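You operate a simulated robot arm through the tools that you are given. There is no shell and no other tool.

You are at the controls of a simulated robot arm. One attempt, no reset.

TASK
Gauge the three rivets in the white plate and stand a tab beside the one that reads NO.
Fine: use the orange gauge and put it back; no tab beside the other two; rivets and pins stay as they are. Set down upright: orange gauge, tab.

It is judged by the outcome, as a careful person would: the job done as asked, and still so three seconds after it is handed in. It fails if anything else is knocked over, pushed out of place, dropped, spilled or broken.

THE ROBOT
A 7-joint arm with a two-finger parallel gripper, fixed in place. Base frame: the origin is on the floor under the middle of its stand, x ahead of it, y to its left, z up; the work surface is at about z = 1.05. Units: m, degrees, N and s.
With the tool pointing down near the work surface it reaches from about 0.36 to 0.86 m from the base axis. Its first joint turns from -166.0 to 166.0 degrees. Payload 3.43 kg.
The tool frame sits at the grasp point between the pads (the TCP): z along the fingers, y along the line on which they close. The tips reach 0.034 m beyond it. Largest opening 0.128 m; finger width 0.024, thickness 0.012; the body of the gripper, 0.048 by 0.13 m, starts 0.096 m behind the TCP.
Orientation is that of the tool frame in the base frame, as a unit quaternion [w, x, y, z]. With the fingers straight down and closing along the base's y, the tool's x points along the base's -x, its y along +y and its z along -z.

THE INTERFACE
- The arm moves only by the tool arm_command. Its argument "targets" is a list of rows, each an object (a shift or turn left out is 0, a gripper value left out holds the last) with "xyz": the shift along the tool's x, y, z in units of 30 mm (1.0 is 30 mm), a list of three; "dr": the turn, a rotation vector about the tool's x, y, z in units of 8 degrees (1.0 is 8 degrees), a list of three. In form: [{"xyz": [x, y, z], "dr": [wx, wy, wz]}, ...]. A call has 1 to 20 rows; each row shifts and turns the commanded pose from where the row before left it, along the tool's axes as they then stand. "fingers" is the opening in per cent of the stroke, from 0 (shut) to 100 (fully open), set as the call begins (left out, the last holds). A call with a number of a shift or a turn outside -1 to 1 is refused whole. Rows are played at 5 a second. More than 0.05 m and 8.6 degrees between two rows, or a gripper value outside its range, and nothing of the call is played. A pose out of reach is approached as far as the arm can. The call stops where the force on the tool passes 40 N (or 10 N more than at its start, if that is more) or the arm is blocked; 0.2 s more then pass. The fingers move at their own pace (about 0.153 m/s each) and stop on an object; they squeeze with about 41 N. The grip force told is the motor's: it shows also when the fingers shut on nothing. Time passes only in rows, and 0.2 s behind the last, so rows that do not move let the fingers close. It gives the time, the measured TCP pose, the force on the tool (base axes), the opening and the grip force at its end, in the units of the frame above (readings bear some noise), with the torque about the TCP (base axes, N m) and any sound that the robot's microphone picked up.
- Cameras (640 x 400 px; columns grow to the right, rows downward): "scene" is fixed at [0.0489, 0.4983, 1.7724]; the picture's right is [-0.25, -0.97, 0.00], its down [-0.67, 0.17, -0.73] and it looks along [0.70, -0.18, -0.69] (base axes); focal length 375 px, centre (320, 200). "wrist" rides on the gripper at [0.076, -0.011, -0.16] in the tool frame; the picture's right is [0.15, 0.99, 0.00], its down [-0.88, 0.13, -0.46] and it looks along [-0.45, 0.07, 0.89] (tool axes); focal length 234 px, centre (320, 200). There is no depth. A picture from a camera that has moved, and an enlarged one, comes with that camera's place and axes in the base frame and with its lens.
- grab_frame(camera): a new picture of that camera. No time passes.
- enlarge(camera, box): a new picture of the part [left, top, right, bottom] of that camera's present view, enlarged. No time passes.
- finish_job(): hands the job in; it is judged then, once.

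Places have to be worked out from the pictures, the camera data and where the tool is seen. Open the gripper and draw the arm clear of the work before you hand the job in, unless the task says otherwise.

The tools are called as name(argument=value, ...) on one line, values as JSON. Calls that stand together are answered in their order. arm_command: Moves the arm, as the interface text tells. Its arguments: {"type":"object","properties":{"targets":{"type":"array"},"fingers":{"type":"number"}},"required":["targets"]} The other tools are called the same way: grab_frame (camera) takes a picture; enlarge (camera, box) takes an enlarged picture of a part of a camera's view; finish_job () hands the job in.

At the start:

```text
time: 0.0
eef_pos: [0.4668, 0.3052, 1.3162]
tcp_rot: [0.0, 0.0, 1.0, 0.001]
ft_force: [0.3, -0.4, 0.5]
moment: [0.0, 0.01, 0.01]
width: 0.1281
grip_force: 0.0
```

scene: 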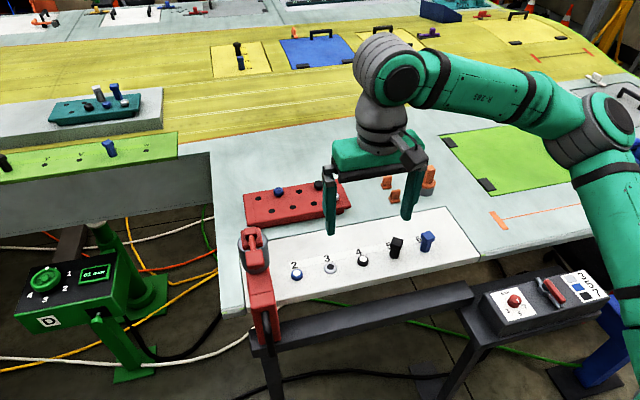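
wrist: 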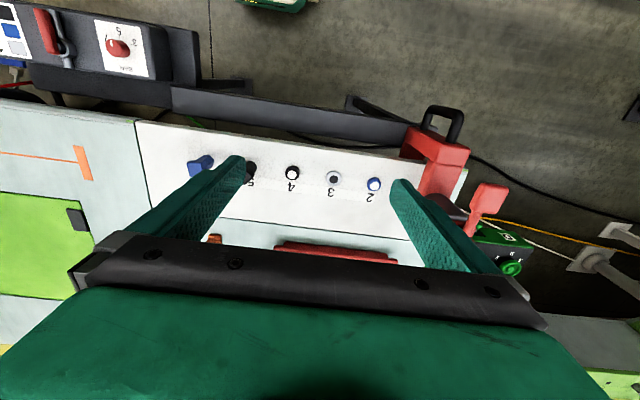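

I start by looking closer at the white plate, the red block and the orange items in the scene.

enlarge(camera="scene", box=[220, 160, 500, 335])

enlarge(camera="wrist", box=[120, 90, 480, 290])

enlarge(camera="scene", box=[360, 150, 460, 212])

```text
2.29 times, centred on (360, 248) of scene
camera zoom: at [0.0489, 0.4983, 1.7724], right [-0.25, -0.97, 0.0], down [-0.67, 0.17, -0.73], along [0.7, -0.18, -0.69], focal length 857 px, centre (229, 91)
```

zoom: 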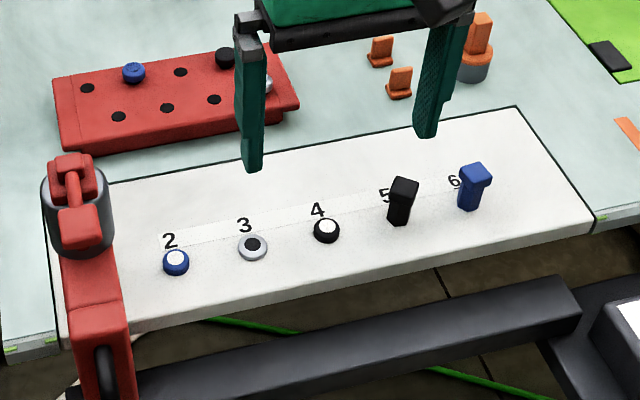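

```text
1.78 times, centred on (300, 190) of wrist
camera zoom: at [0.3918, 0.2931, 1.4762], right [-0.15, 0.99, 0.0], down [0.88, 0.13, 0.46], along [0.45, 0.07, -0.89], focal length 416 px, centre (356, 218)
```

zoom: 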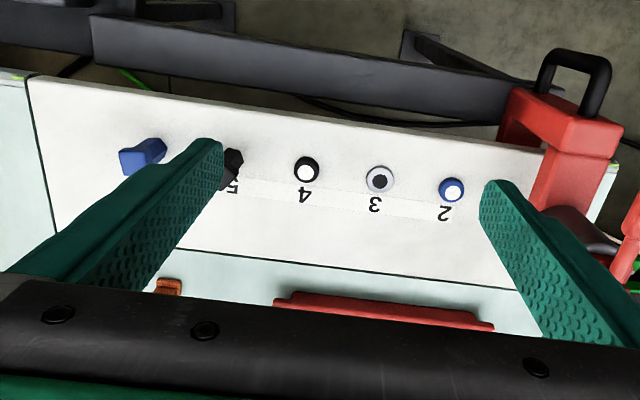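

```text
6.40 times, centred on (410, 181) of scene
camera zoom: at [0.0489, 0.4983, 1.7724], right [-0.25, -0.97, 0.0], down [-0.67, 0.17, -0.73], along [0.7, -0.18, -0.69], focal length 2400 px, centre (-256, 322)
```

zoom: 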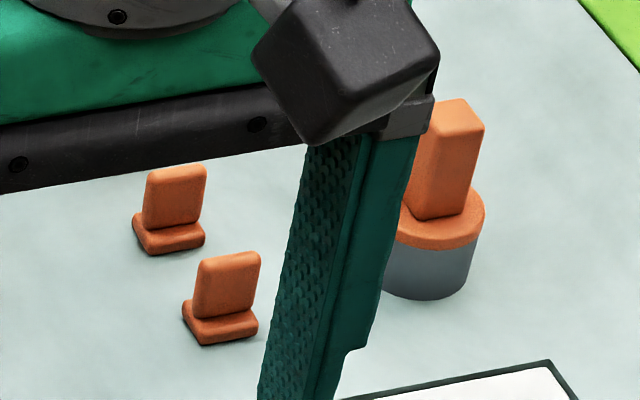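

I look at the other parts of the view (the green box with the display, the grey box, the signs) for anything the gauge might need.

enlarge(camera="scene", box=[0, 220, 180, 340])

enlarge(camera="scene", box=[470, 250, 630, 350])

enlarge(camera="scene", box=[270, 220, 450, 300])

enlarge(camera="wrist", box=[230, 150, 400, 250])

```text
3.33 times, centred on (90, 280) of scene
camera zoom: at [0.0489, 0.4983, 1.7724], right [-0.25, -0.97, 0.0], down [-0.67, 0.17, -0.73], along [0.7, -0.18, -0.69], focal length 1250 px, centre (1087, -67)
```

zoom: 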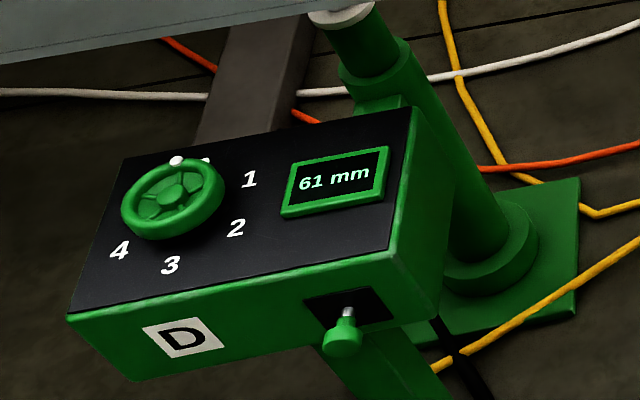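

```text
4.00 times, centred on (550, 300) of scene
camera zoom: at [0.0489, 0.4983, 1.7724], right [-0.25, -0.97, 0.0], down [-0.67, 0.17, -0.73], along [0.7, -0.18, -0.69], focal length 1500 px, centre (-600, -200)
```

zoom: 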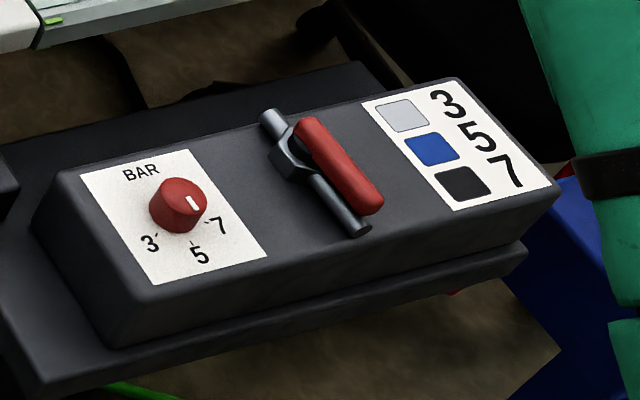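

```text
3.56 times, centred on (360, 260) of scene
camera zoom: at [0.0489, 0.4983, 1.7724], right [-0.25, -0.97, 0.0], down [-0.67, 0.17, -0.73], along [0.7, -0.18, -0.69], focal length 1333 px, centre (178, -13)
```

zoom: 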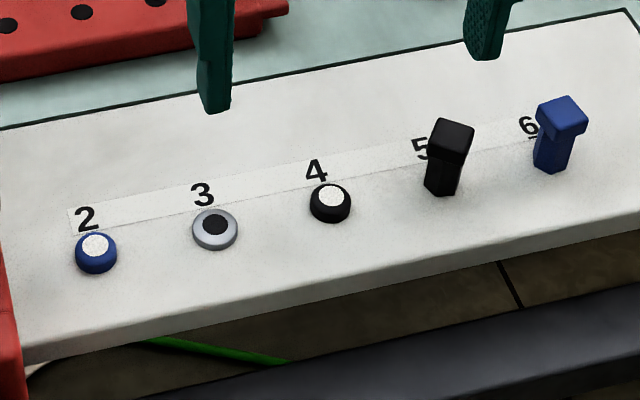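

```text
3.76 times, centred on (315, 200) of wrist
camera zoom: at [0.3918, 0.2931, 1.4762], right [-0.15, 0.99, 0.0], down [0.88, 0.13, 0.46], along [0.45, 0.07, -0.89], focal length 882 px, centre (339, 200)
```

zoom: 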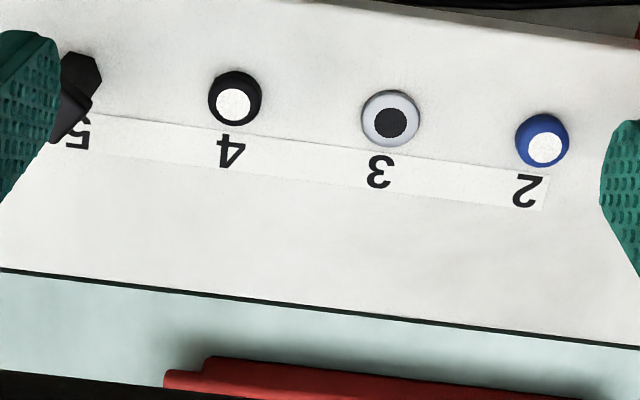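

Rivets 2 (blue), 3 (grey), 4 (black) I put at about (0.545, 0.425), (0.545, 0.346), (0.545, 0.266); the orange gauge at about (0.74, 0.00) and the tabs near (0.786, 0.109) and (0.728, 0.108). I move high over to view the gauge with the wrist camera.

arm_command(targets=[{"xyz": [-0.585, -0.925, 0.17]}, {"xyz": [-0.585, -0.925, 0.17]}, {"xyz": [-0.585, -0.925, 0.17]}, {"xyz": [-0.585, -0.925, 0.17]}, {"xyz": [-0.585, -0.925, 0.17]}, {"xyz": [-0.585, -0.925, 0.17]}, {"xyz": [-0.585, -0.925, 0.17]}, {"xyz": [-0.585, -0.925, 0.17]}, {"xyz": [-0.585, -0.925, 0.17]}, {"xyz": [-0.585, -0.925, 0.17]}, {"xyz": [-0.585, -0.925, 0.17]}, {"xyz": [0, 0, 0]}])

grab_frame(camera="wrist")

grab_frame(camera="scene")

```text
time: 2.6
eef_pos: [0.6572, -0.0011, 1.2602]
tcp_rot: [0.0, 0.001, 1.0, 0.0]
ft_force: [-0.5, -0.2, 0.0]
moment: [-0.03, 0.02, -0.01]
width: 0.128
grip_force: 0.1
```

```text
taken
camera wrist: at [0.583, -0.0128, 1.4195], right [-0.15, 0.99, 0.0], down [0.88, 0.13, 0.46], along [0.45, 0.07, -0.89], focal length 234 px, centre (320, 200)
```

wrist: 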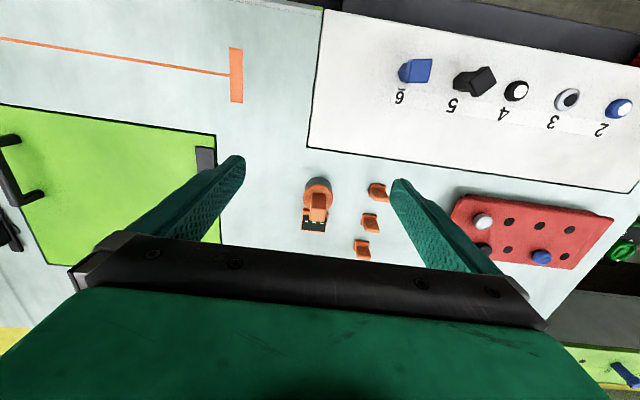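

```text
taken
```

scene: 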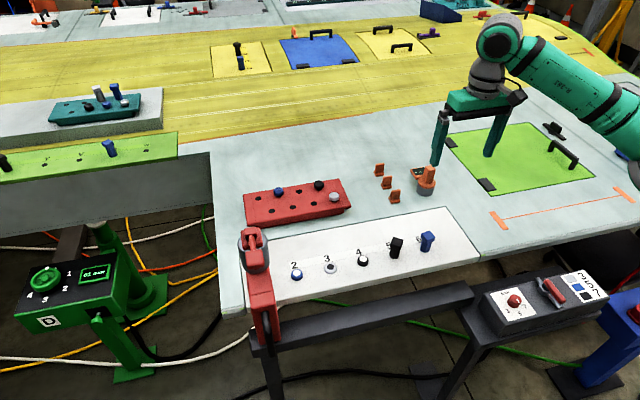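

The gauge and three tabs are in view; I enlarge them in both pictures.

enlarge(camera="wrist", box=[270, 160, 398, 240])

enlarge(camera="scene", box=[364, 150, 444, 210])

enlarge(camera="wrist", box=[380, 40, 640, 200])

```text
5.00 times, centred on (334, 200) of wrist
camera zoom: at [0.583, -0.0128, 1.4195], right [-0.15, 0.99, 0.0], down [0.88, 0.13, 0.46], along [0.45, 0.07, -0.89], focal length 1171 px, centre (250, 200)
```

zoom: 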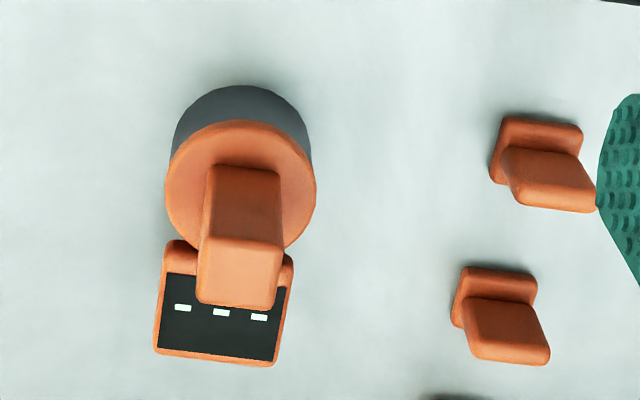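

```text
6.67 times, centred on (404, 180) of scene
camera zoom: at [0.0489, 0.4983, 1.7724], right [-0.25, -0.97, 0.0], down [-0.67, 0.17, -0.73], along [0.7, -0.18, -0.69], focal length 2500 px, centre (-240, 333)
```

zoom: 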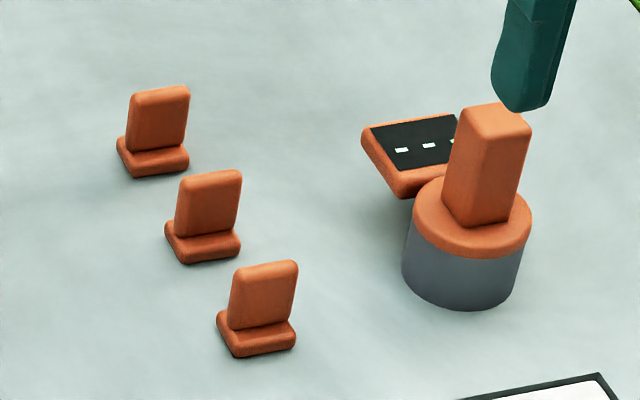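

```text
2.46 times, centred on (510, 120) of wrist
camera zoom: at [0.583, -0.0128, 1.4195], right [-0.15, 0.99, 0.0], down [0.88, 0.13, 0.46], along [0.45, 0.07, -0.89], focal length 576 px, centre (-148, 397)
```

zoom: 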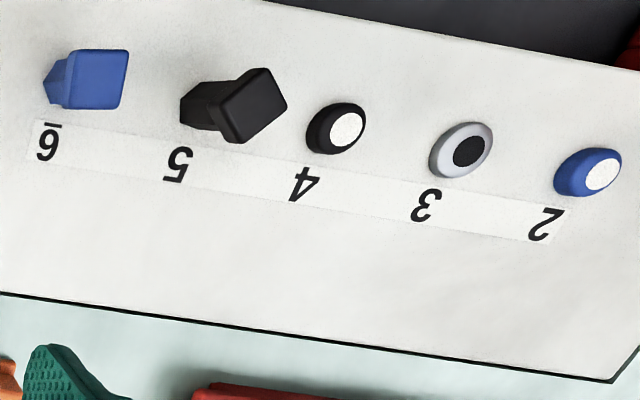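

The gauge has a square orange handle (top about z 1.13, centred near (0.752, 0.008)) and a display on its far side, now showing dashes. I narrow the fingers and move above the handle, tips still over its top.

arm_command(targets=[{"xyz": [-0.78, 0.07, 0.5]}, {"xyz": [-0.78, 0.07, 0.5]}, {"xyz": [-0.78, 0.07, 0.5]}, {"xyz": [-0.78, 0.07, 0.5]}, {"xyz": [0, 0, 0]}, {"xyz": [0, 0, 0]}], fingers=47)

grab_frame(camera="wrist")

enlarge(camera="scene", box=[364, 130, 492, 210])

```text
time: 4.0
eef_pos: [0.7525, 0.0061, 1.1999]
tcp_rot: [0.0, 0.0, 1.0, 0.0]
ft_force: [-0.2, 0.0, 0.8]
moment: [0.01, -0.01, -0.03]
width: 0.06
grip_force: 0.0
```

```text
taken
camera wrist: at [0.6773, -0.0056, 1.3599], right [-0.15, 0.99, 0.0], down [0.88, 0.13, 0.46], along [0.45, 0.07, -0.89], focal length 234 px, centre (320, 200)
```

wrist: 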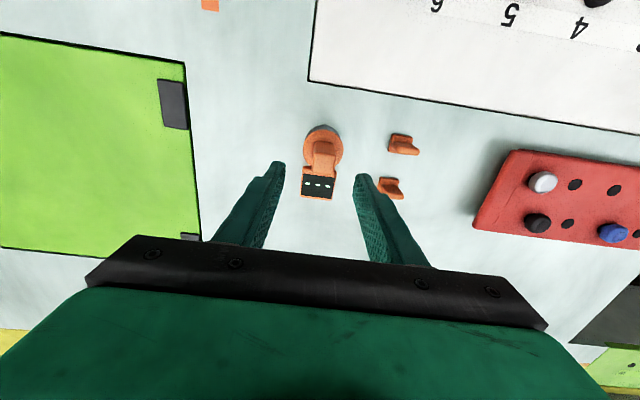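

```text
5.00 times, centred on (428, 170) of scene
camera zoom: at [0.0489, 0.4983, 1.7724], right [-0.25, -0.97, 0.0], down [-0.67, 0.17, -0.73], along [0.7, -0.18, -0.69], focal length 1875 px, centre (-220, 350)
```

zoom: 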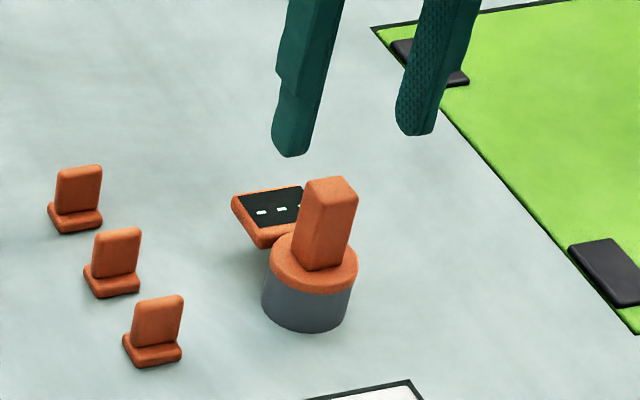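

I enlarge the handle and fingers from here for accurate centring.

enlarge(camera="wrist", box=[240, 110, 400, 210])

```text
4.00 times, centred on (320, 160) of wrist
camera zoom: at [0.6773, -0.0056, 1.3599], right [-0.15, 0.99, 0.0], down [0.88, 0.13, 0.46], along [0.45, 0.07, -0.89], focal length 937 px, centre (320, 360)
```

zoom: 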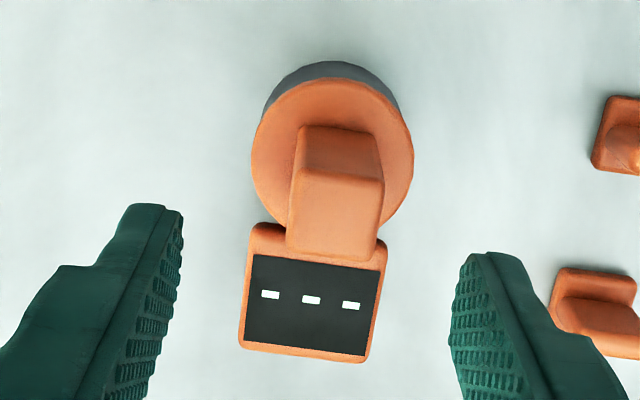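

Handle centre works out at about (0.7516, 0.0098), aligned with the base axes; the TCP is 3.5 mm short in y. I correct and descend so that the tips end just over the disc.

arm_command(targets=[{"xyz": [0.03, 0.12, 0.5]}, {"xyz": [0, 0, 0.7]}, {"xyz": [0, 0, 0.7]}, {"xyz": [0, 0, 0.6]}, {"xyz": [0, 0, 0]}, {"xyz": [0, 0, 0]}], fingers=47)

grab_frame(camera="wrist")

enlarge(camera="scene", box=[364, 130, 492, 210])

```text
time: 5.4
eef_pos: [0.7524, 0.0103, 1.1247]
tcp_rot: [0.0, 0.0, 1.0, 0.0]
ft_force: [-0.5, 0.0, 0.1]
moment: [-0.01, 0.07, 0.02]
width: 0.0604
grip_force: 0.0
```

```text
taken
camera wrist: at [0.6777, -0.0013, 1.2854], right [-0.15, 0.99, 0.0], down [0.88, 0.13, 0.46], along [0.45, 0.07, -0.89], focal length 234 px, centre (320, 200)
```

wrist: 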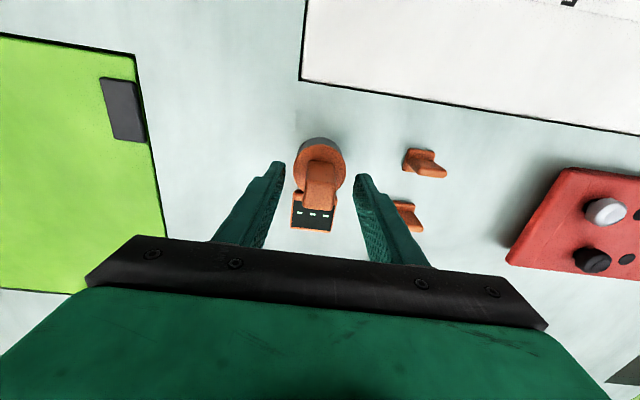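

```text
5.00 times, centred on (428, 170) of scene
camera zoom: at [0.0489, 0.4983, 1.7724], right [-0.25, -0.97, 0.0], down [-0.67, 0.17, -0.73], along [0.7, -0.18, -0.69], focal length 1875 px, centre (-220, 350)
```

zoom: 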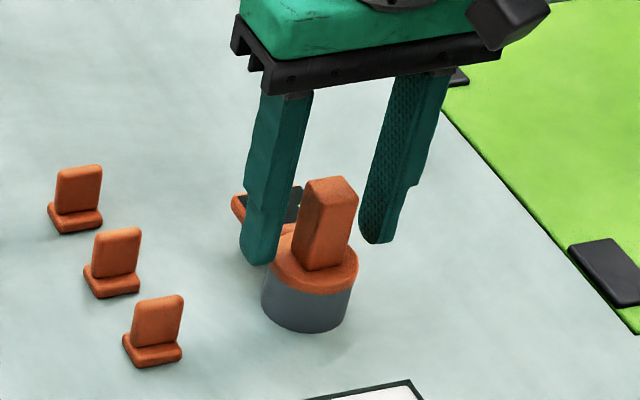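

The handle stands between the fingers about centred, tips just above the disc. I close the fingers without moving.

arm_command(targets=[{"xyz": [0, 0, 0]}, {"xyz": [0, 0, 0]}, {"xyz": [0, 0, 0]}, {"xyz": [0, 0, 0]}], fingers=0)

enlarge(camera="scene", box=[364, 130, 492, 210])

enlarge(camera="wrist", box=[240, 120, 400, 220])

```text
time: 6.4
eef_pos: [0.7522, 0.0121, 1.1249]
tcp_rot: [0.0, 0.0, 1.0, 0.0]
ft_force: [0.6, -1.4, -0.2]
moment: [-0.03, -0.01, -0.04]
width: 0.0227
grip_force: 41.3
```

```text
5.00 times, centred on (428, 170) of scene
camera zoom: at [0.0489, 0.4983, 1.7724], right [-0.25, -0.97, 0.0], down [-0.67, 0.17, -0.73], along [0.7, -0.18, -0.69], focal length 1875 px, centre (-220, 350)
```

zoom: 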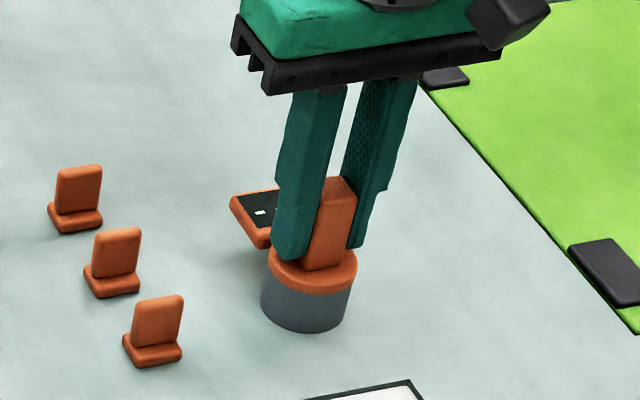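

```text
4.00 times, centred on (320, 170) of wrist
camera zoom: at [0.6778, -0.0014, 1.2854], right [-0.15, 0.99, 0.0], down [0.88, 0.13, 0.46], along [0.45, 0.07, -0.89], focal length 937 px, centre (320, 320)
```

zoom: 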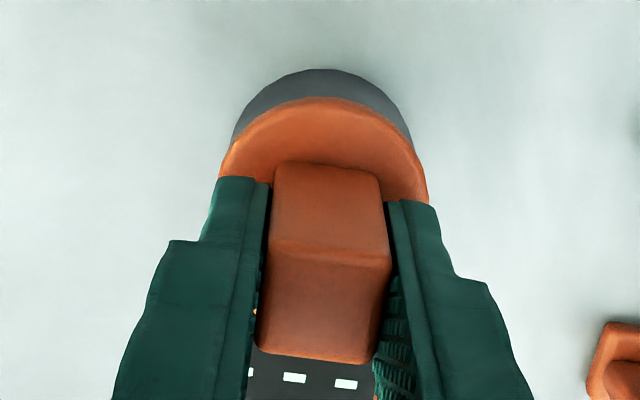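

The grip holds at 22.7 mm. Triangulating over three views puts the rivets at x ≈ 0.555 and y ≈ 0.4245 / 0.344 / 0.264, tops near z 1.06. I lift the gauge 9 cm and carry it over rivet 4.

arm_command(targets=[{"xyz": [0, 0, -0.5]}, {"xyz": [0, 0, -0.8]}, {"xyz": [0, 0, -0.8]}, {"xyz": [0, 0, -0.9]}, {"xyz": [0.5, 0.6, 0]}, {"xyz": [0.737, 0.95, 0]}, {"xyz": [0.75, 0.95, 0]}, {"xyz": [0.75, 0.95, 0]}, {"xyz": [0.75, 0.95, 0]}, {"xyz": [0.75, 0.95, 0]}, {"xyz": [0.75, 0.95, 0]}, {"xyz": [0.75, 0.95, 0]}, {"xyz": [0.6, 0.75, 0]}, {"xyz": [0.25, 0.4, 0]}, {"xyz": [0, 0, 0]}, {"xyz": [0, 0, 0]}])

grab_frame(camera="scene")

grab_frame(camera="wrist")

```text
time: 9.8
eef_pos: [0.5547, 0.2652, 1.2155]
tcp_rot: [0.0, 0.001, 1.0, 0.001]
ft_force: [0.4, -0.4, -6.0]
moment: [0.0, 0.05, 0.02]
width: 0.023
grip_force: 41.1
```

```text
taken
```

scene: 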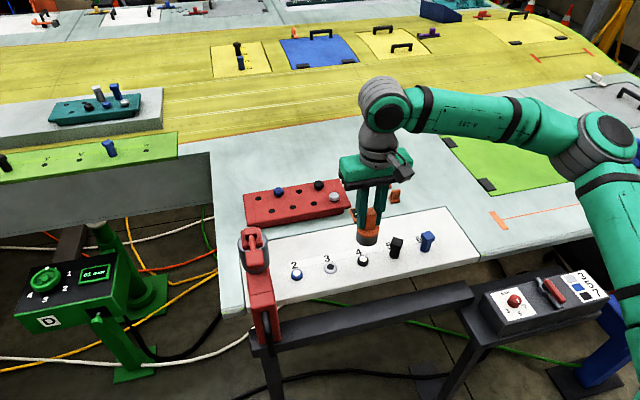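

```text
taken
camera wrist: at [0.4791, 0.2524, 1.3753], right [-0.15, 0.99, 0.0], down [0.88, 0.13, 0.46], along [0.45, 0.07, -0.89], focal length 234 px, centre (320, 200)
```

wrist: 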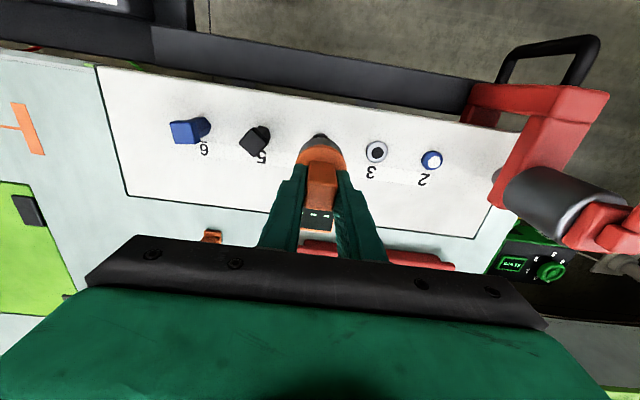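

The gauge is carried (about 6 N). I take enlarged views to check the rivets' places and the gauge's alignment over rivet 4.

enlarge(camera="wrist", box=[220, 110, 460, 260])

enlarge(camera="scene", box=[280, 180, 440, 290])

```text
2.67 times, centred on (340, 185) of wrist
camera zoom: at [0.4791, 0.2524, 1.3753], right [-0.15, 0.99, 0.0], down [0.88, 0.13, 0.46], along [0.45, 0.07, -0.89], focal length 624 px, centre (267, 240)
```

zoom: 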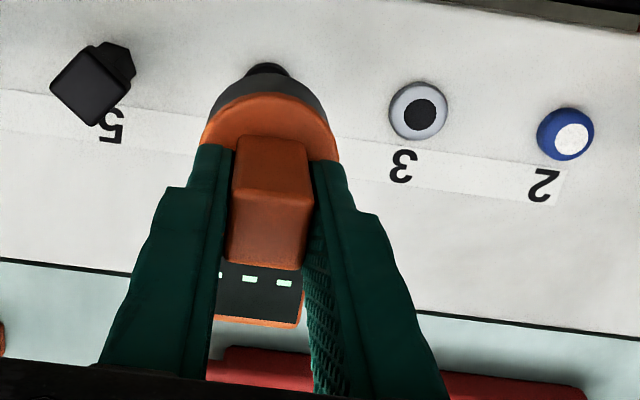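

```text
3.64 times, centred on (360, 235) of scene
camera zoom: at [0.0489, 0.4983, 1.7724], right [-0.25, -0.97, 0.0], down [-0.67, 0.17, -0.73], along [0.7, -0.18, -0.69], focal length 1364 px, centre (174, 73)
```

zoom: 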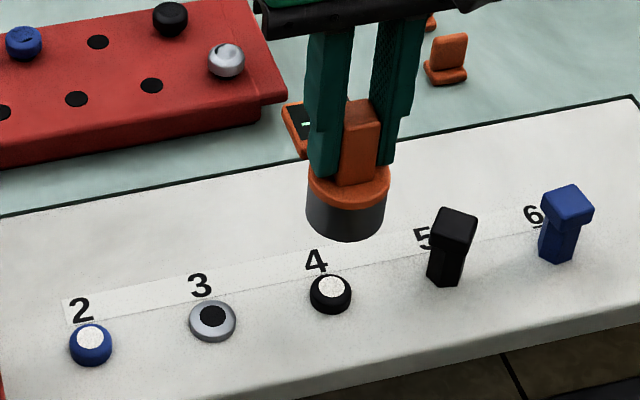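

From this view rivets 3 and 2 come out at (0.5556, 0.3443) and (0.5555, 0.4236), agreeing with the earlier fixes, so rivet 4 is at (0.5555, 0.264). I lower the gauge until its rim is a little above the rivet head.

arm_command(targets=[{"xyz": [-0.02, 0, 0.5]}, {"xyz": [0, 0, 0.6]}, {"xyz": [0, 0, 0.6]}, {"xyz": [0, 0, 0.4]}, {"xyz": [0, 0, 0]}, {"xyz": [0, 0, 0]}])

enlarge(camera="scene", box=[300, 200, 428, 280])

enlarge(camera="wrist", box=[220, 110, 460, 260])

```text
time: 11.2
eef_pos: [0.5549, 0.2644, 1.1524]
tcp_rot: [0.0, 0.0, 1.0, 0.0]
ft_force: [0.0, -0.2, -4.4]
moment: [-0.03, 0.03, 0.02]
width: 0.0226
grip_force: 41.0
```

```text
5.00 times, centred on (364, 240) of scene
camera zoom: at [0.0489, 0.4983, 1.7724], right [-0.25, -0.97, 0.0], down [-0.67, 0.17, -0.73], along [0.7, -0.18, -0.69], focal length 1875 px, centre (100, 0)
```

zoom: 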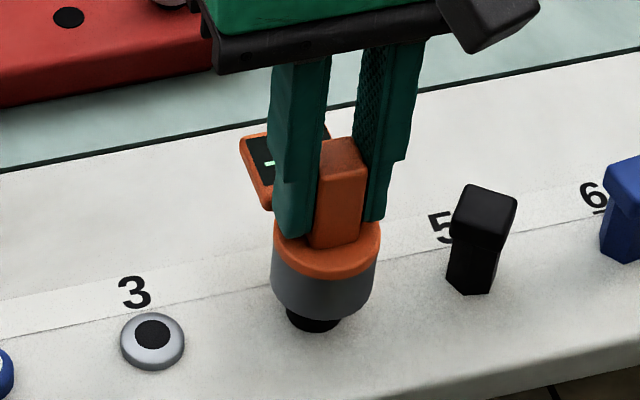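

```text
2.67 times, centred on (340, 185) of wrist
camera zoom: at [0.4802, 0.2524, 1.312], right [-0.15, 0.99, 0.0], down [0.88, 0.13, 0.46], along [0.45, 0.07, -0.89], focal length 624 px, centre (267, 240)
```

zoom: 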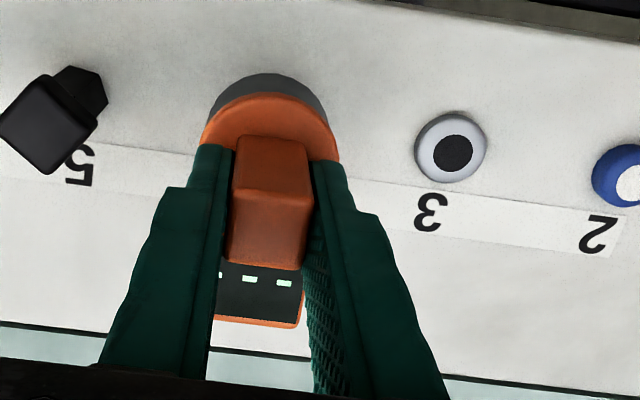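

In this view the gauge seems about 2 mm toward -y of the rivet; I enlarge further to measure before lowering.

enlarge(camera="scene", box=[340, 240, 388, 270])

enlarge(camera="wrist", box=[280, 125, 360, 175])

```text
13.33 times, centred on (364, 255) of scene
camera zoom: at [0.0489, 0.4983, 1.7724], right [-0.25, -0.97, 0.0], down [-0.67, 0.17, -0.73], along [0.7, -0.18, -0.69], focal length 5000 px, centre (-267, -533)
```

zoom: 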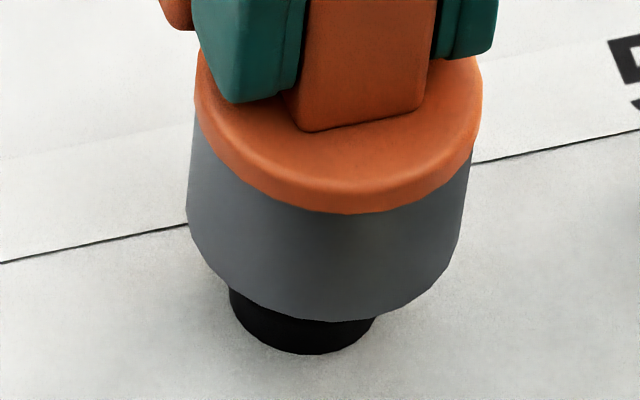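

```text
8.00 times, centred on (320, 150) of wrist
camera zoom: at [0.4802, 0.2524, 1.312], right [-0.15, 0.99, 0.0], down [0.88, 0.13, 0.46], along [0.45, 0.07, -0.89], focal length 1873 px, centre (320, 600)
```

zoom: 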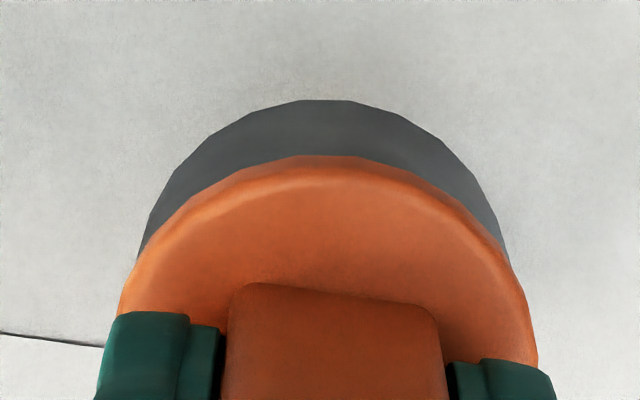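

Measured finely, the gauge is roughly 1–1.5 mm short in +x and +y of rivet 4. I correct by that and lower slowly in small steps, watching the force.

arm_command(targets=[{"xyz": [-0.04, 0.045, 0]}, {"xyz": [0, 0, 0.2]}, {"xyz": [0, 0, 0.2]}, {"xyz": [0, 0, 0.2]}, {"xyz": [0, 0, 0]}, {"xyz": [0, 0, 0]}])

enlarge(camera="scene", box=[332, 220, 396, 260])

enlarge(camera="wrist", box=[260, 180, 380, 255])

```text
time: 12.6
eef_pos: [0.5566, 0.2644, 1.1342]
tcp_rot: [0.0, 0.0, 1.0, 0.0]
ft_force: [0.0, 1.1, -4.8]
moment: [-0.02, 0.02, 0.01]
width: 0.0228
grip_force: 41.1
```

```text
10.00 times, centred on (364, 240) of scene
camera zoom: at [0.0489, 0.4983, 1.7724], right [-0.25, -0.97, 0.0], down [-0.67, 0.17, -0.73], along [0.7, -0.18, -0.69], focal length 3750 px, centre (-120, -200)
```

zoom: 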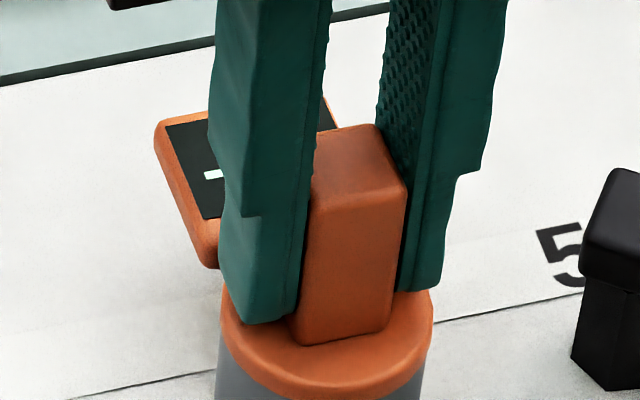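

```text
5.33 times, centred on (320, 218) of wrist
camera zoom: at [0.481, 0.2524, 1.2943], right [-0.15, 0.99, 0.0], down [0.88, 0.13, 0.46], along [0.45, 0.07, -0.89], focal length 1249 px, centre (320, 107)
```

zoom: 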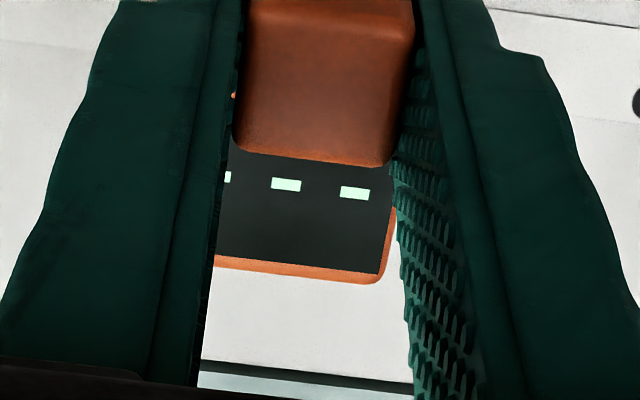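

The display still shows dashes and there is no contact yet. I go on down in 3 mm steps.

arm_command(targets=[{"xyz": [0, 0, 0.1]}, {"xyz": [0, 0, 0.1]}, {"xyz": [0, 0, 0]}, {"xyz": [0, 0, 0]}])

enlarge(camera="scene", box=[332, 230, 396, 270])

enlarge(camera="wrist", box=[260, 180, 380, 255])

```text
time: 13.6
eef_pos: [0.5561, 0.2645, 1.1281]
tcp_rot: [-0.001, 0.0, 1.0, 0.001]
ft_force: [0.4, -1.1, -4.2]
moment: [-0.02, 0.0, -0.02]
width: 0.023
grip_force: 40.9
```

```text
10.00 times, centred on (364, 250) of scene
camera zoom: at [0.0489, 0.4983, 1.7724], right [-0.25, -0.97, 0.0], down [-0.67, 0.17, -0.73], along [0.7, -0.18, -0.69], focal length 3750 px, centre (-120, -300)
```

zoom: 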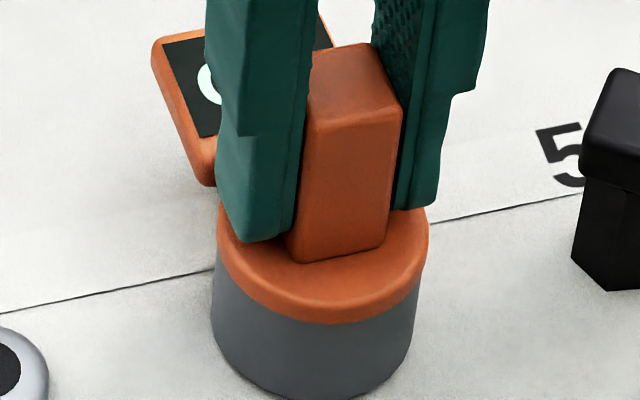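

```text
5.33 times, centred on (320, 218) of wrist
camera zoom: at [0.4809, 0.2528, 1.2881], right [-0.15, 0.99, 0.0], down [0.88, 0.13, 0.46], along [0.45, 0.07, -0.89], focal length 1249 px, centre (320, 107)
```

zoom: 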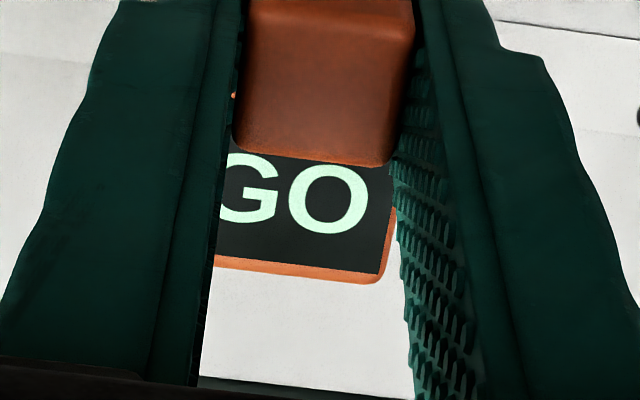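

The display reads GO over rivet 4. I lower a last few mm to be sure it is fully seated and the reading stays.

arm_command(targets=[{"xyz": [0, 0, 0.05]}, {"xyz": [0, 0, 0.04]}, {"xyz": [0, 0, 0]}, {"xyz": [0, 0, 0]}, {"xyz": [0, 0, 0]}])

enlarge(camera="wrist", box=[260, 180, 380, 255])

```text
time: 14.8
eef_pos: [0.5572, 0.2638, 1.1264]
tcp_rot: [0.0, 0.0, 1.0, 0.0]
ft_force: [0.4, -1.1, -4.7]
moment: [0.03, 0.01, -0.03]
width: 0.0228
grip_force: 41.8
```

```text
5.33 times, centred on (320, 218) of wrist
camera zoom: at [0.4815, 0.252, 1.2858], right [-0.15, 0.99, 0.0], down [0.88, 0.13, 0.46], along [0.45, 0.07, -0.89], focal length 1249 px, centre (320, 107)
```

zoom: 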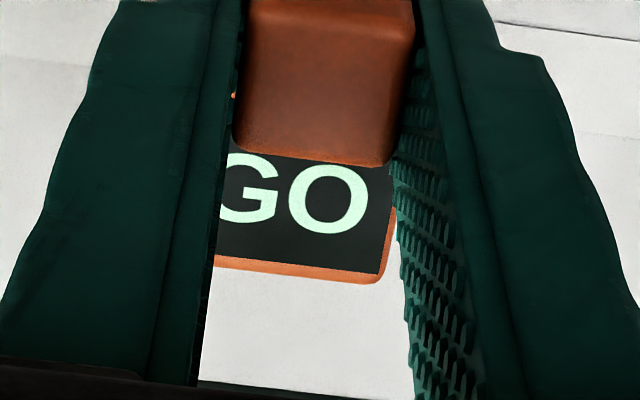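

Rivet 4 reads GO. I raise the gauge 6 cm, shift 80 mm in +y over rivet 3 and lower it again, slowly near the end.

arm_command(targets=[{"xyz": [0, 0, -0.4]}, {"xyz": [0, 0, -0.8]}, {"xyz": [0, 0, -0.8]}, {"xyz": [0, 0.6, 0]}, {"xyz": [0, 0.9, 0]}, {"xyz": [0, 0.8, 0]}, {"xyz": [0, 0.355, 0]}, {"xyz": [0, 0, 0]}, {"xyz": [0, 0, 0.5]}, {"xyz": [0, 0, 0.5]}, {"xyz": [0, 0, 0]}, {"xyz": [0, 0, 0]}])

enlarge(camera="scene", box=[300, 240, 364, 280])

enlarge(camera="wrist", box=[220, 110, 460, 260])

```text
time: 17.4
eef_pos: [0.5537, 0.3443, 1.1553]
tcp_rot: [0.0, 0.0, 1.0, 0.0]
ft_force: [0.1, -0.9, -5.1]
moment: [0.01, 0.01, -0.03]
width: 0.0229
grip_force: 41.2
```

```text
10.00 times, centred on (332, 260) of scene
camera zoom: at [0.0489, 0.4983, 1.7724], right [-0.25, -0.97, 0.0], down [-0.67, 0.17, -0.73], along [0.7, -0.18, -0.69], focal length 3750 px, centre (200, -400)
```

zoom: 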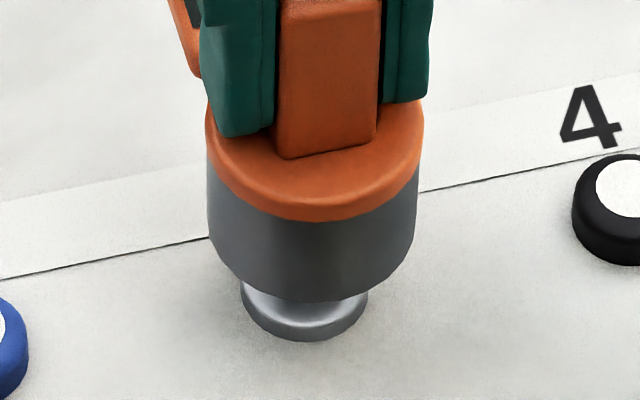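

```text
2.67 times, centred on (340, 185) of wrist
camera zoom: at [0.4802, 0.3325, 1.3158], right [-0.15, 0.99, 0.0], down [0.88, 0.13, 0.46], along [0.45, 0.07, -0.89], focal length 624 px, centre (267, 240)
```

zoom: 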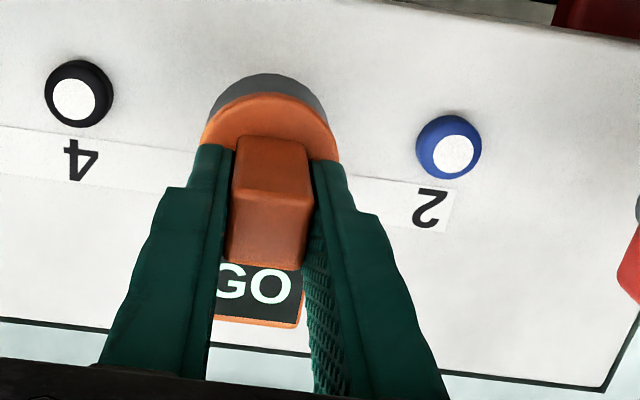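

Display keeps GO from the last reading. Gauge is within about 1 mm of rivet 3's axis; I nudge +y 1 mm and lower in small steps.

arm_command(targets=[{"xyz": [0, 0.033, 0]}, {"xyz": [0, 0, 0.3]}, {"xyz": [0, 0, 0.2]}, {"xyz": [0, 0, 0.15]}, {"xyz": [0, 0, 0.1]}, {"xyz": [0, 0, 0.1]}, {"xyz": [0, 0, 0.05]}, {"xyz": [0, 0, 0]}, {"xyz": [0, 0, 0]}])

enlarge(camera="scene", box=[300, 230, 364, 270])

enlarge(camera="wrist", box=[260, 180, 380, 255])

```text
time: 19.4
eef_pos: [0.5567, 0.3463, 1.129]
tcp_rot: [0.0, 0.001, 1.0, 0.0]
ft_force: [0.0, -0.2, -4.6]
moment: [0.03, 0.02, 0.02]
width: 0.0229
grip_force: 40.8
```

```text
10.00 times, centred on (332, 250) of scene
camera zoom: at [0.0489, 0.4983, 1.7724], right [-0.25, -0.97, 0.0], down [-0.67, 0.17, -0.73], along [0.7, -0.18, -0.69], focal length 3750 px, centre (200, -300)
```

zoom: 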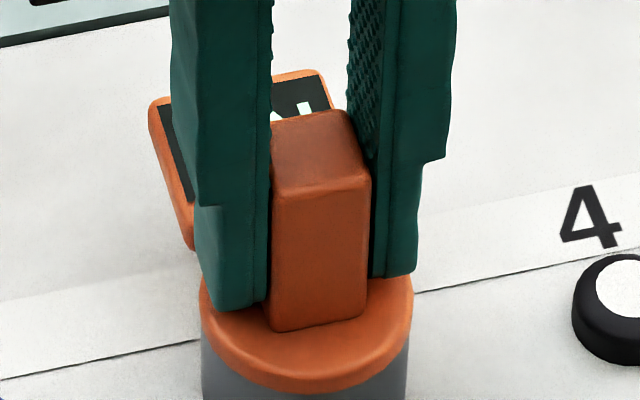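

```text
5.33 times, centred on (320, 218) of wrist
camera zoom: at [0.4815, 0.3335, 1.2881], right [-0.15, 0.99, 0.0], down [0.88, 0.13, 0.46], along [0.45, 0.07, -0.89], focal length 1249 px, centre (320, 107)
```

zoom: 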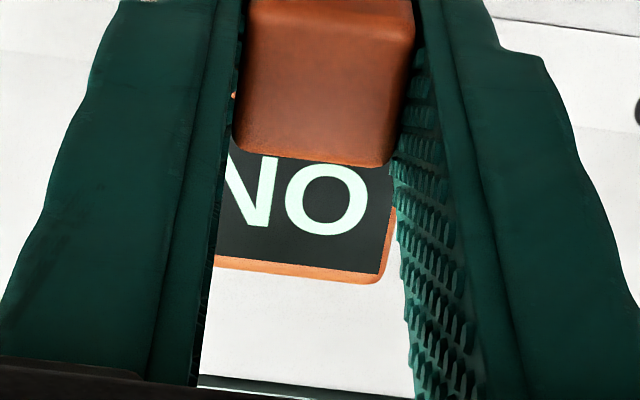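

Rivet 3 reads NO. I seat it the last 2–3 mm to confirm the reading stays.

arm_command(targets=[{"xyz": [0, 0, 0.05]}, {"xyz": [0, 0, 0.03]}, {"xyz": [0, 0, 0]}, {"xyz": [0, 0, 0]}, {"xyz": [0, 0, 0]}])

enlarge(camera="wrist", box=[260, 180, 380, 255])

```text
time: 20.6
eef_pos: [0.5554, 0.3447, 1.1251]
tcp_rot: [0.0, 0.0, 1.0, 0.0]
ft_force: [0.1, -0.4, -4.6]
moment: [0.02, 0.02, -0.04]
width: 0.0228
grip_force: 41.3
```

```text
5.33 times, centred on (320, 218) of wrist
camera zoom: at [0.482, 0.3333, 1.2859], right [-0.15, 0.99, 0.0], down [0.88, 0.13, 0.46], along [0.45, 0.07, -0.89], focal length 1249 px, centre (320, 107)
```

zoom: 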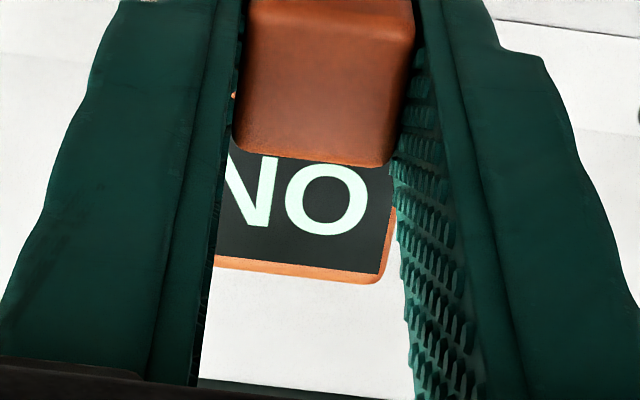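

NO is confirmed at rivet 3. Before going to rivet 2, which is nearest the red clamp, I raise the gauge clear and look at the clamp for clearance.

arm_command(targets=[{"xyz": [0, 0, -0.4]}, {"xyz": [0, 0, -0.8]}, {"xyz": [0, 0, -0.9]}, {"xyz": [0, 0, -0.9]}, {"xyz": [0, 0, 0]}])

grab_frame(camera="wrist")

enlarge(camera="scene", box=[210, 200, 370, 300])

```text
time: 21.8
eef_pos: [0.5561, 0.3464, 1.215]
tcp_rot: [-0.001, 0.0, 1.0, 0.0]
ft_force: [0.2, -0.1, -5.1]
moment: [-0.01, 0.04, -0.01]
width: 0.0225
grip_force: 40.8
```

```text
taken
camera wrist: at [0.482, 0.334, 1.3749], right [-0.15, 0.99, 0.0], down [0.88, 0.13, 0.46], along [0.45, 0.07, -0.89], focal length 234 px, centre (320, 200)
```

wrist: 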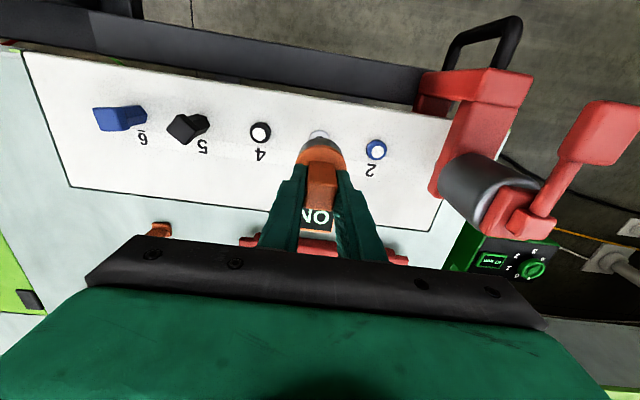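

```text
4.00 times, centred on (290, 250) of scene
camera zoom: at [0.0489, 0.4983, 1.7724], right [-0.25, -0.97, 0.0], down [-0.67, 0.17, -0.73], along [0.7, -0.18, -0.69], focal length 1500 px, centre (440, 0)
```

zoom: 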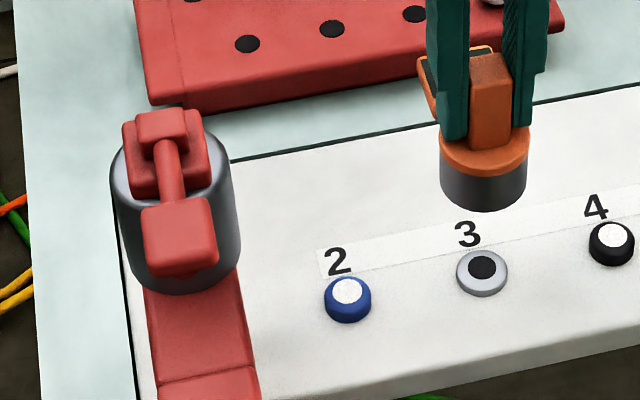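

The clamp's knob and lever stand to about z 1.25 at y ≥ 0.48, so the hand lying along y would come too close over rivet 2. I turn hand and gauge 90° about the vertical here (display toward -y, hand long axis along x) to gain clearance.

arm_command(targets=[{"dr": [0, 0, 0.5]}, {"dr": [0, 0, 0.95]}, {"dr": [0, 0, 0.95]}, {"dr": [0, 0, 0.95]}, {"dr": [0, 0, 0.95]}, {"dr": [0, 0, 0.95]}, {"dr": [0, 0, 0.95]}, {"dr": [0, 0, 0.95]}, {"dr": [0, 0, 0.95]}, {"dr": [0, 0, 0.95]}, {"dr": [0, 0, 0.95]}, {"dr": [0, 0, 0.95]}, {"dr": [0, 0, 0.3]}, {"xyz": [0, 0, 0]}, {"xyz": [0, 0, 0]}])

grab_frame(camera="wrist")

grab_frame(camera="scene")

```text
time: 25.0
eef_pos: [0.5546, 0.345, 1.2165]
tcp_rot: [0.0, 0.707, 0.707, 0.0]
ft_force: [0.5, 0.1, -4.0]
moment: [0.02, 0.0, -0.01]
width: 0.0229
grip_force: 40.7
```

```text
taken
camera wrist: at [0.5457, 0.4203, 1.376], right [0.99, 0.15, 0.0], down [0.13, -0.88, 0.46], along [0.07, -0.45, -0.89], focal length 234 px, centre (320, 200)
```

wrist: 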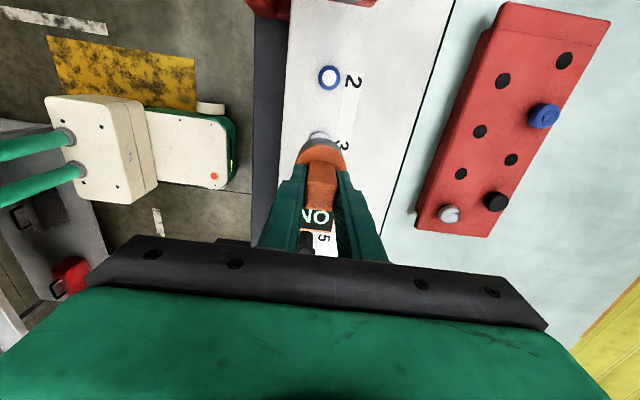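

```text
taken
```

scene: 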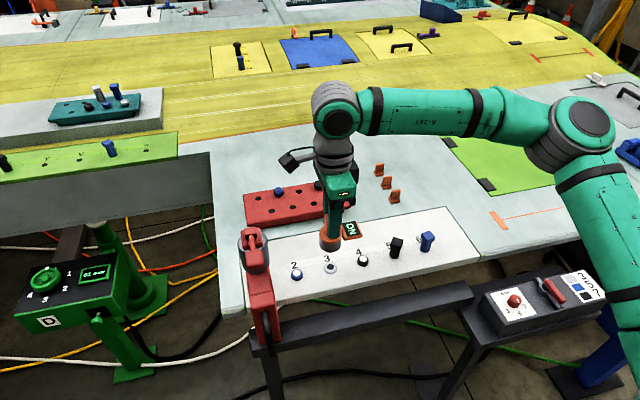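

The turn worked, and now the scene camera can read the display too. Rivet 2 comes out at (0.5558, 0.4253); I move 80 mm in +y at this height and look again.

arm_command(targets=[{"xyz": [0.5, 0, 0]}, {"xyz": [0.85, 0, 0]}, {"xyz": [0.85, 0, 0]}, {"xyz": [0.45, 0, 0]}, {"xyz": [0, 0, 0]}, {"xyz": [0, 0, 0]}])

grab_frame(camera="wrist")

enlarge(camera="scene", box=[220, 120, 412, 300])

```text
time: 26.4
eef_pos: [0.5566, 0.4256, 1.2159]
tcp_rot: [0.0, 0.707, 0.707, 0.001]
ft_force: [0.3, -0.1, -5.1]
moment: [0.0, 0.01, 0.03]
width: 0.0228
grip_force: 40.5
```

```text
taken
camera wrist: at [0.5459, 0.5006, 1.3758], right [0.99, 0.15, 0.0], down [0.13, -0.88, 0.46], along [0.07, -0.45, -0.89], focal length 234 px, centre (320, 200)
```

wrist: 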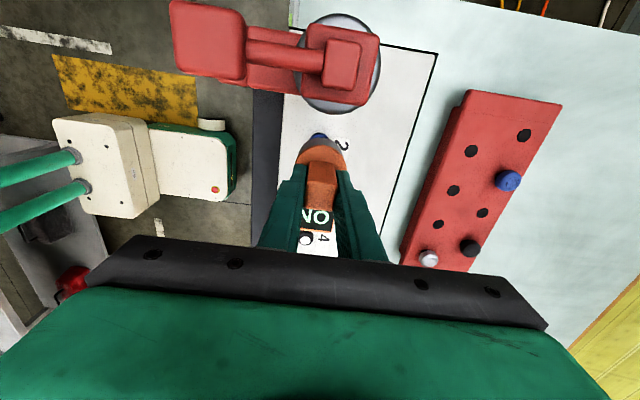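

```text
2.22 times, centred on (316, 210) of scene
camera zoom: at [0.0489, 0.4983, 1.7724], right [-0.25, -0.97, 0.0], down [-0.67, 0.17, -0.73], along [0.7, -0.18, -0.69], focal length 833 px, centre (329, 178)
```

zoom: 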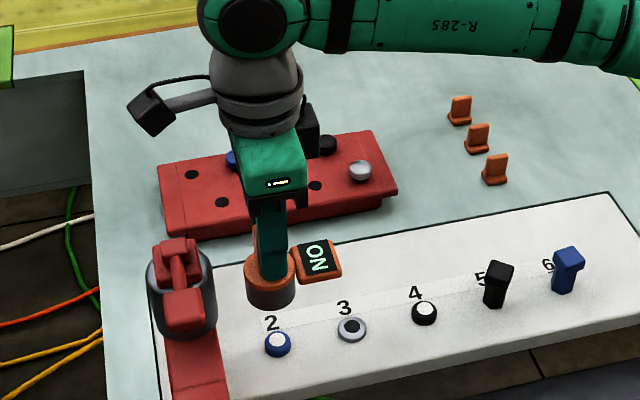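

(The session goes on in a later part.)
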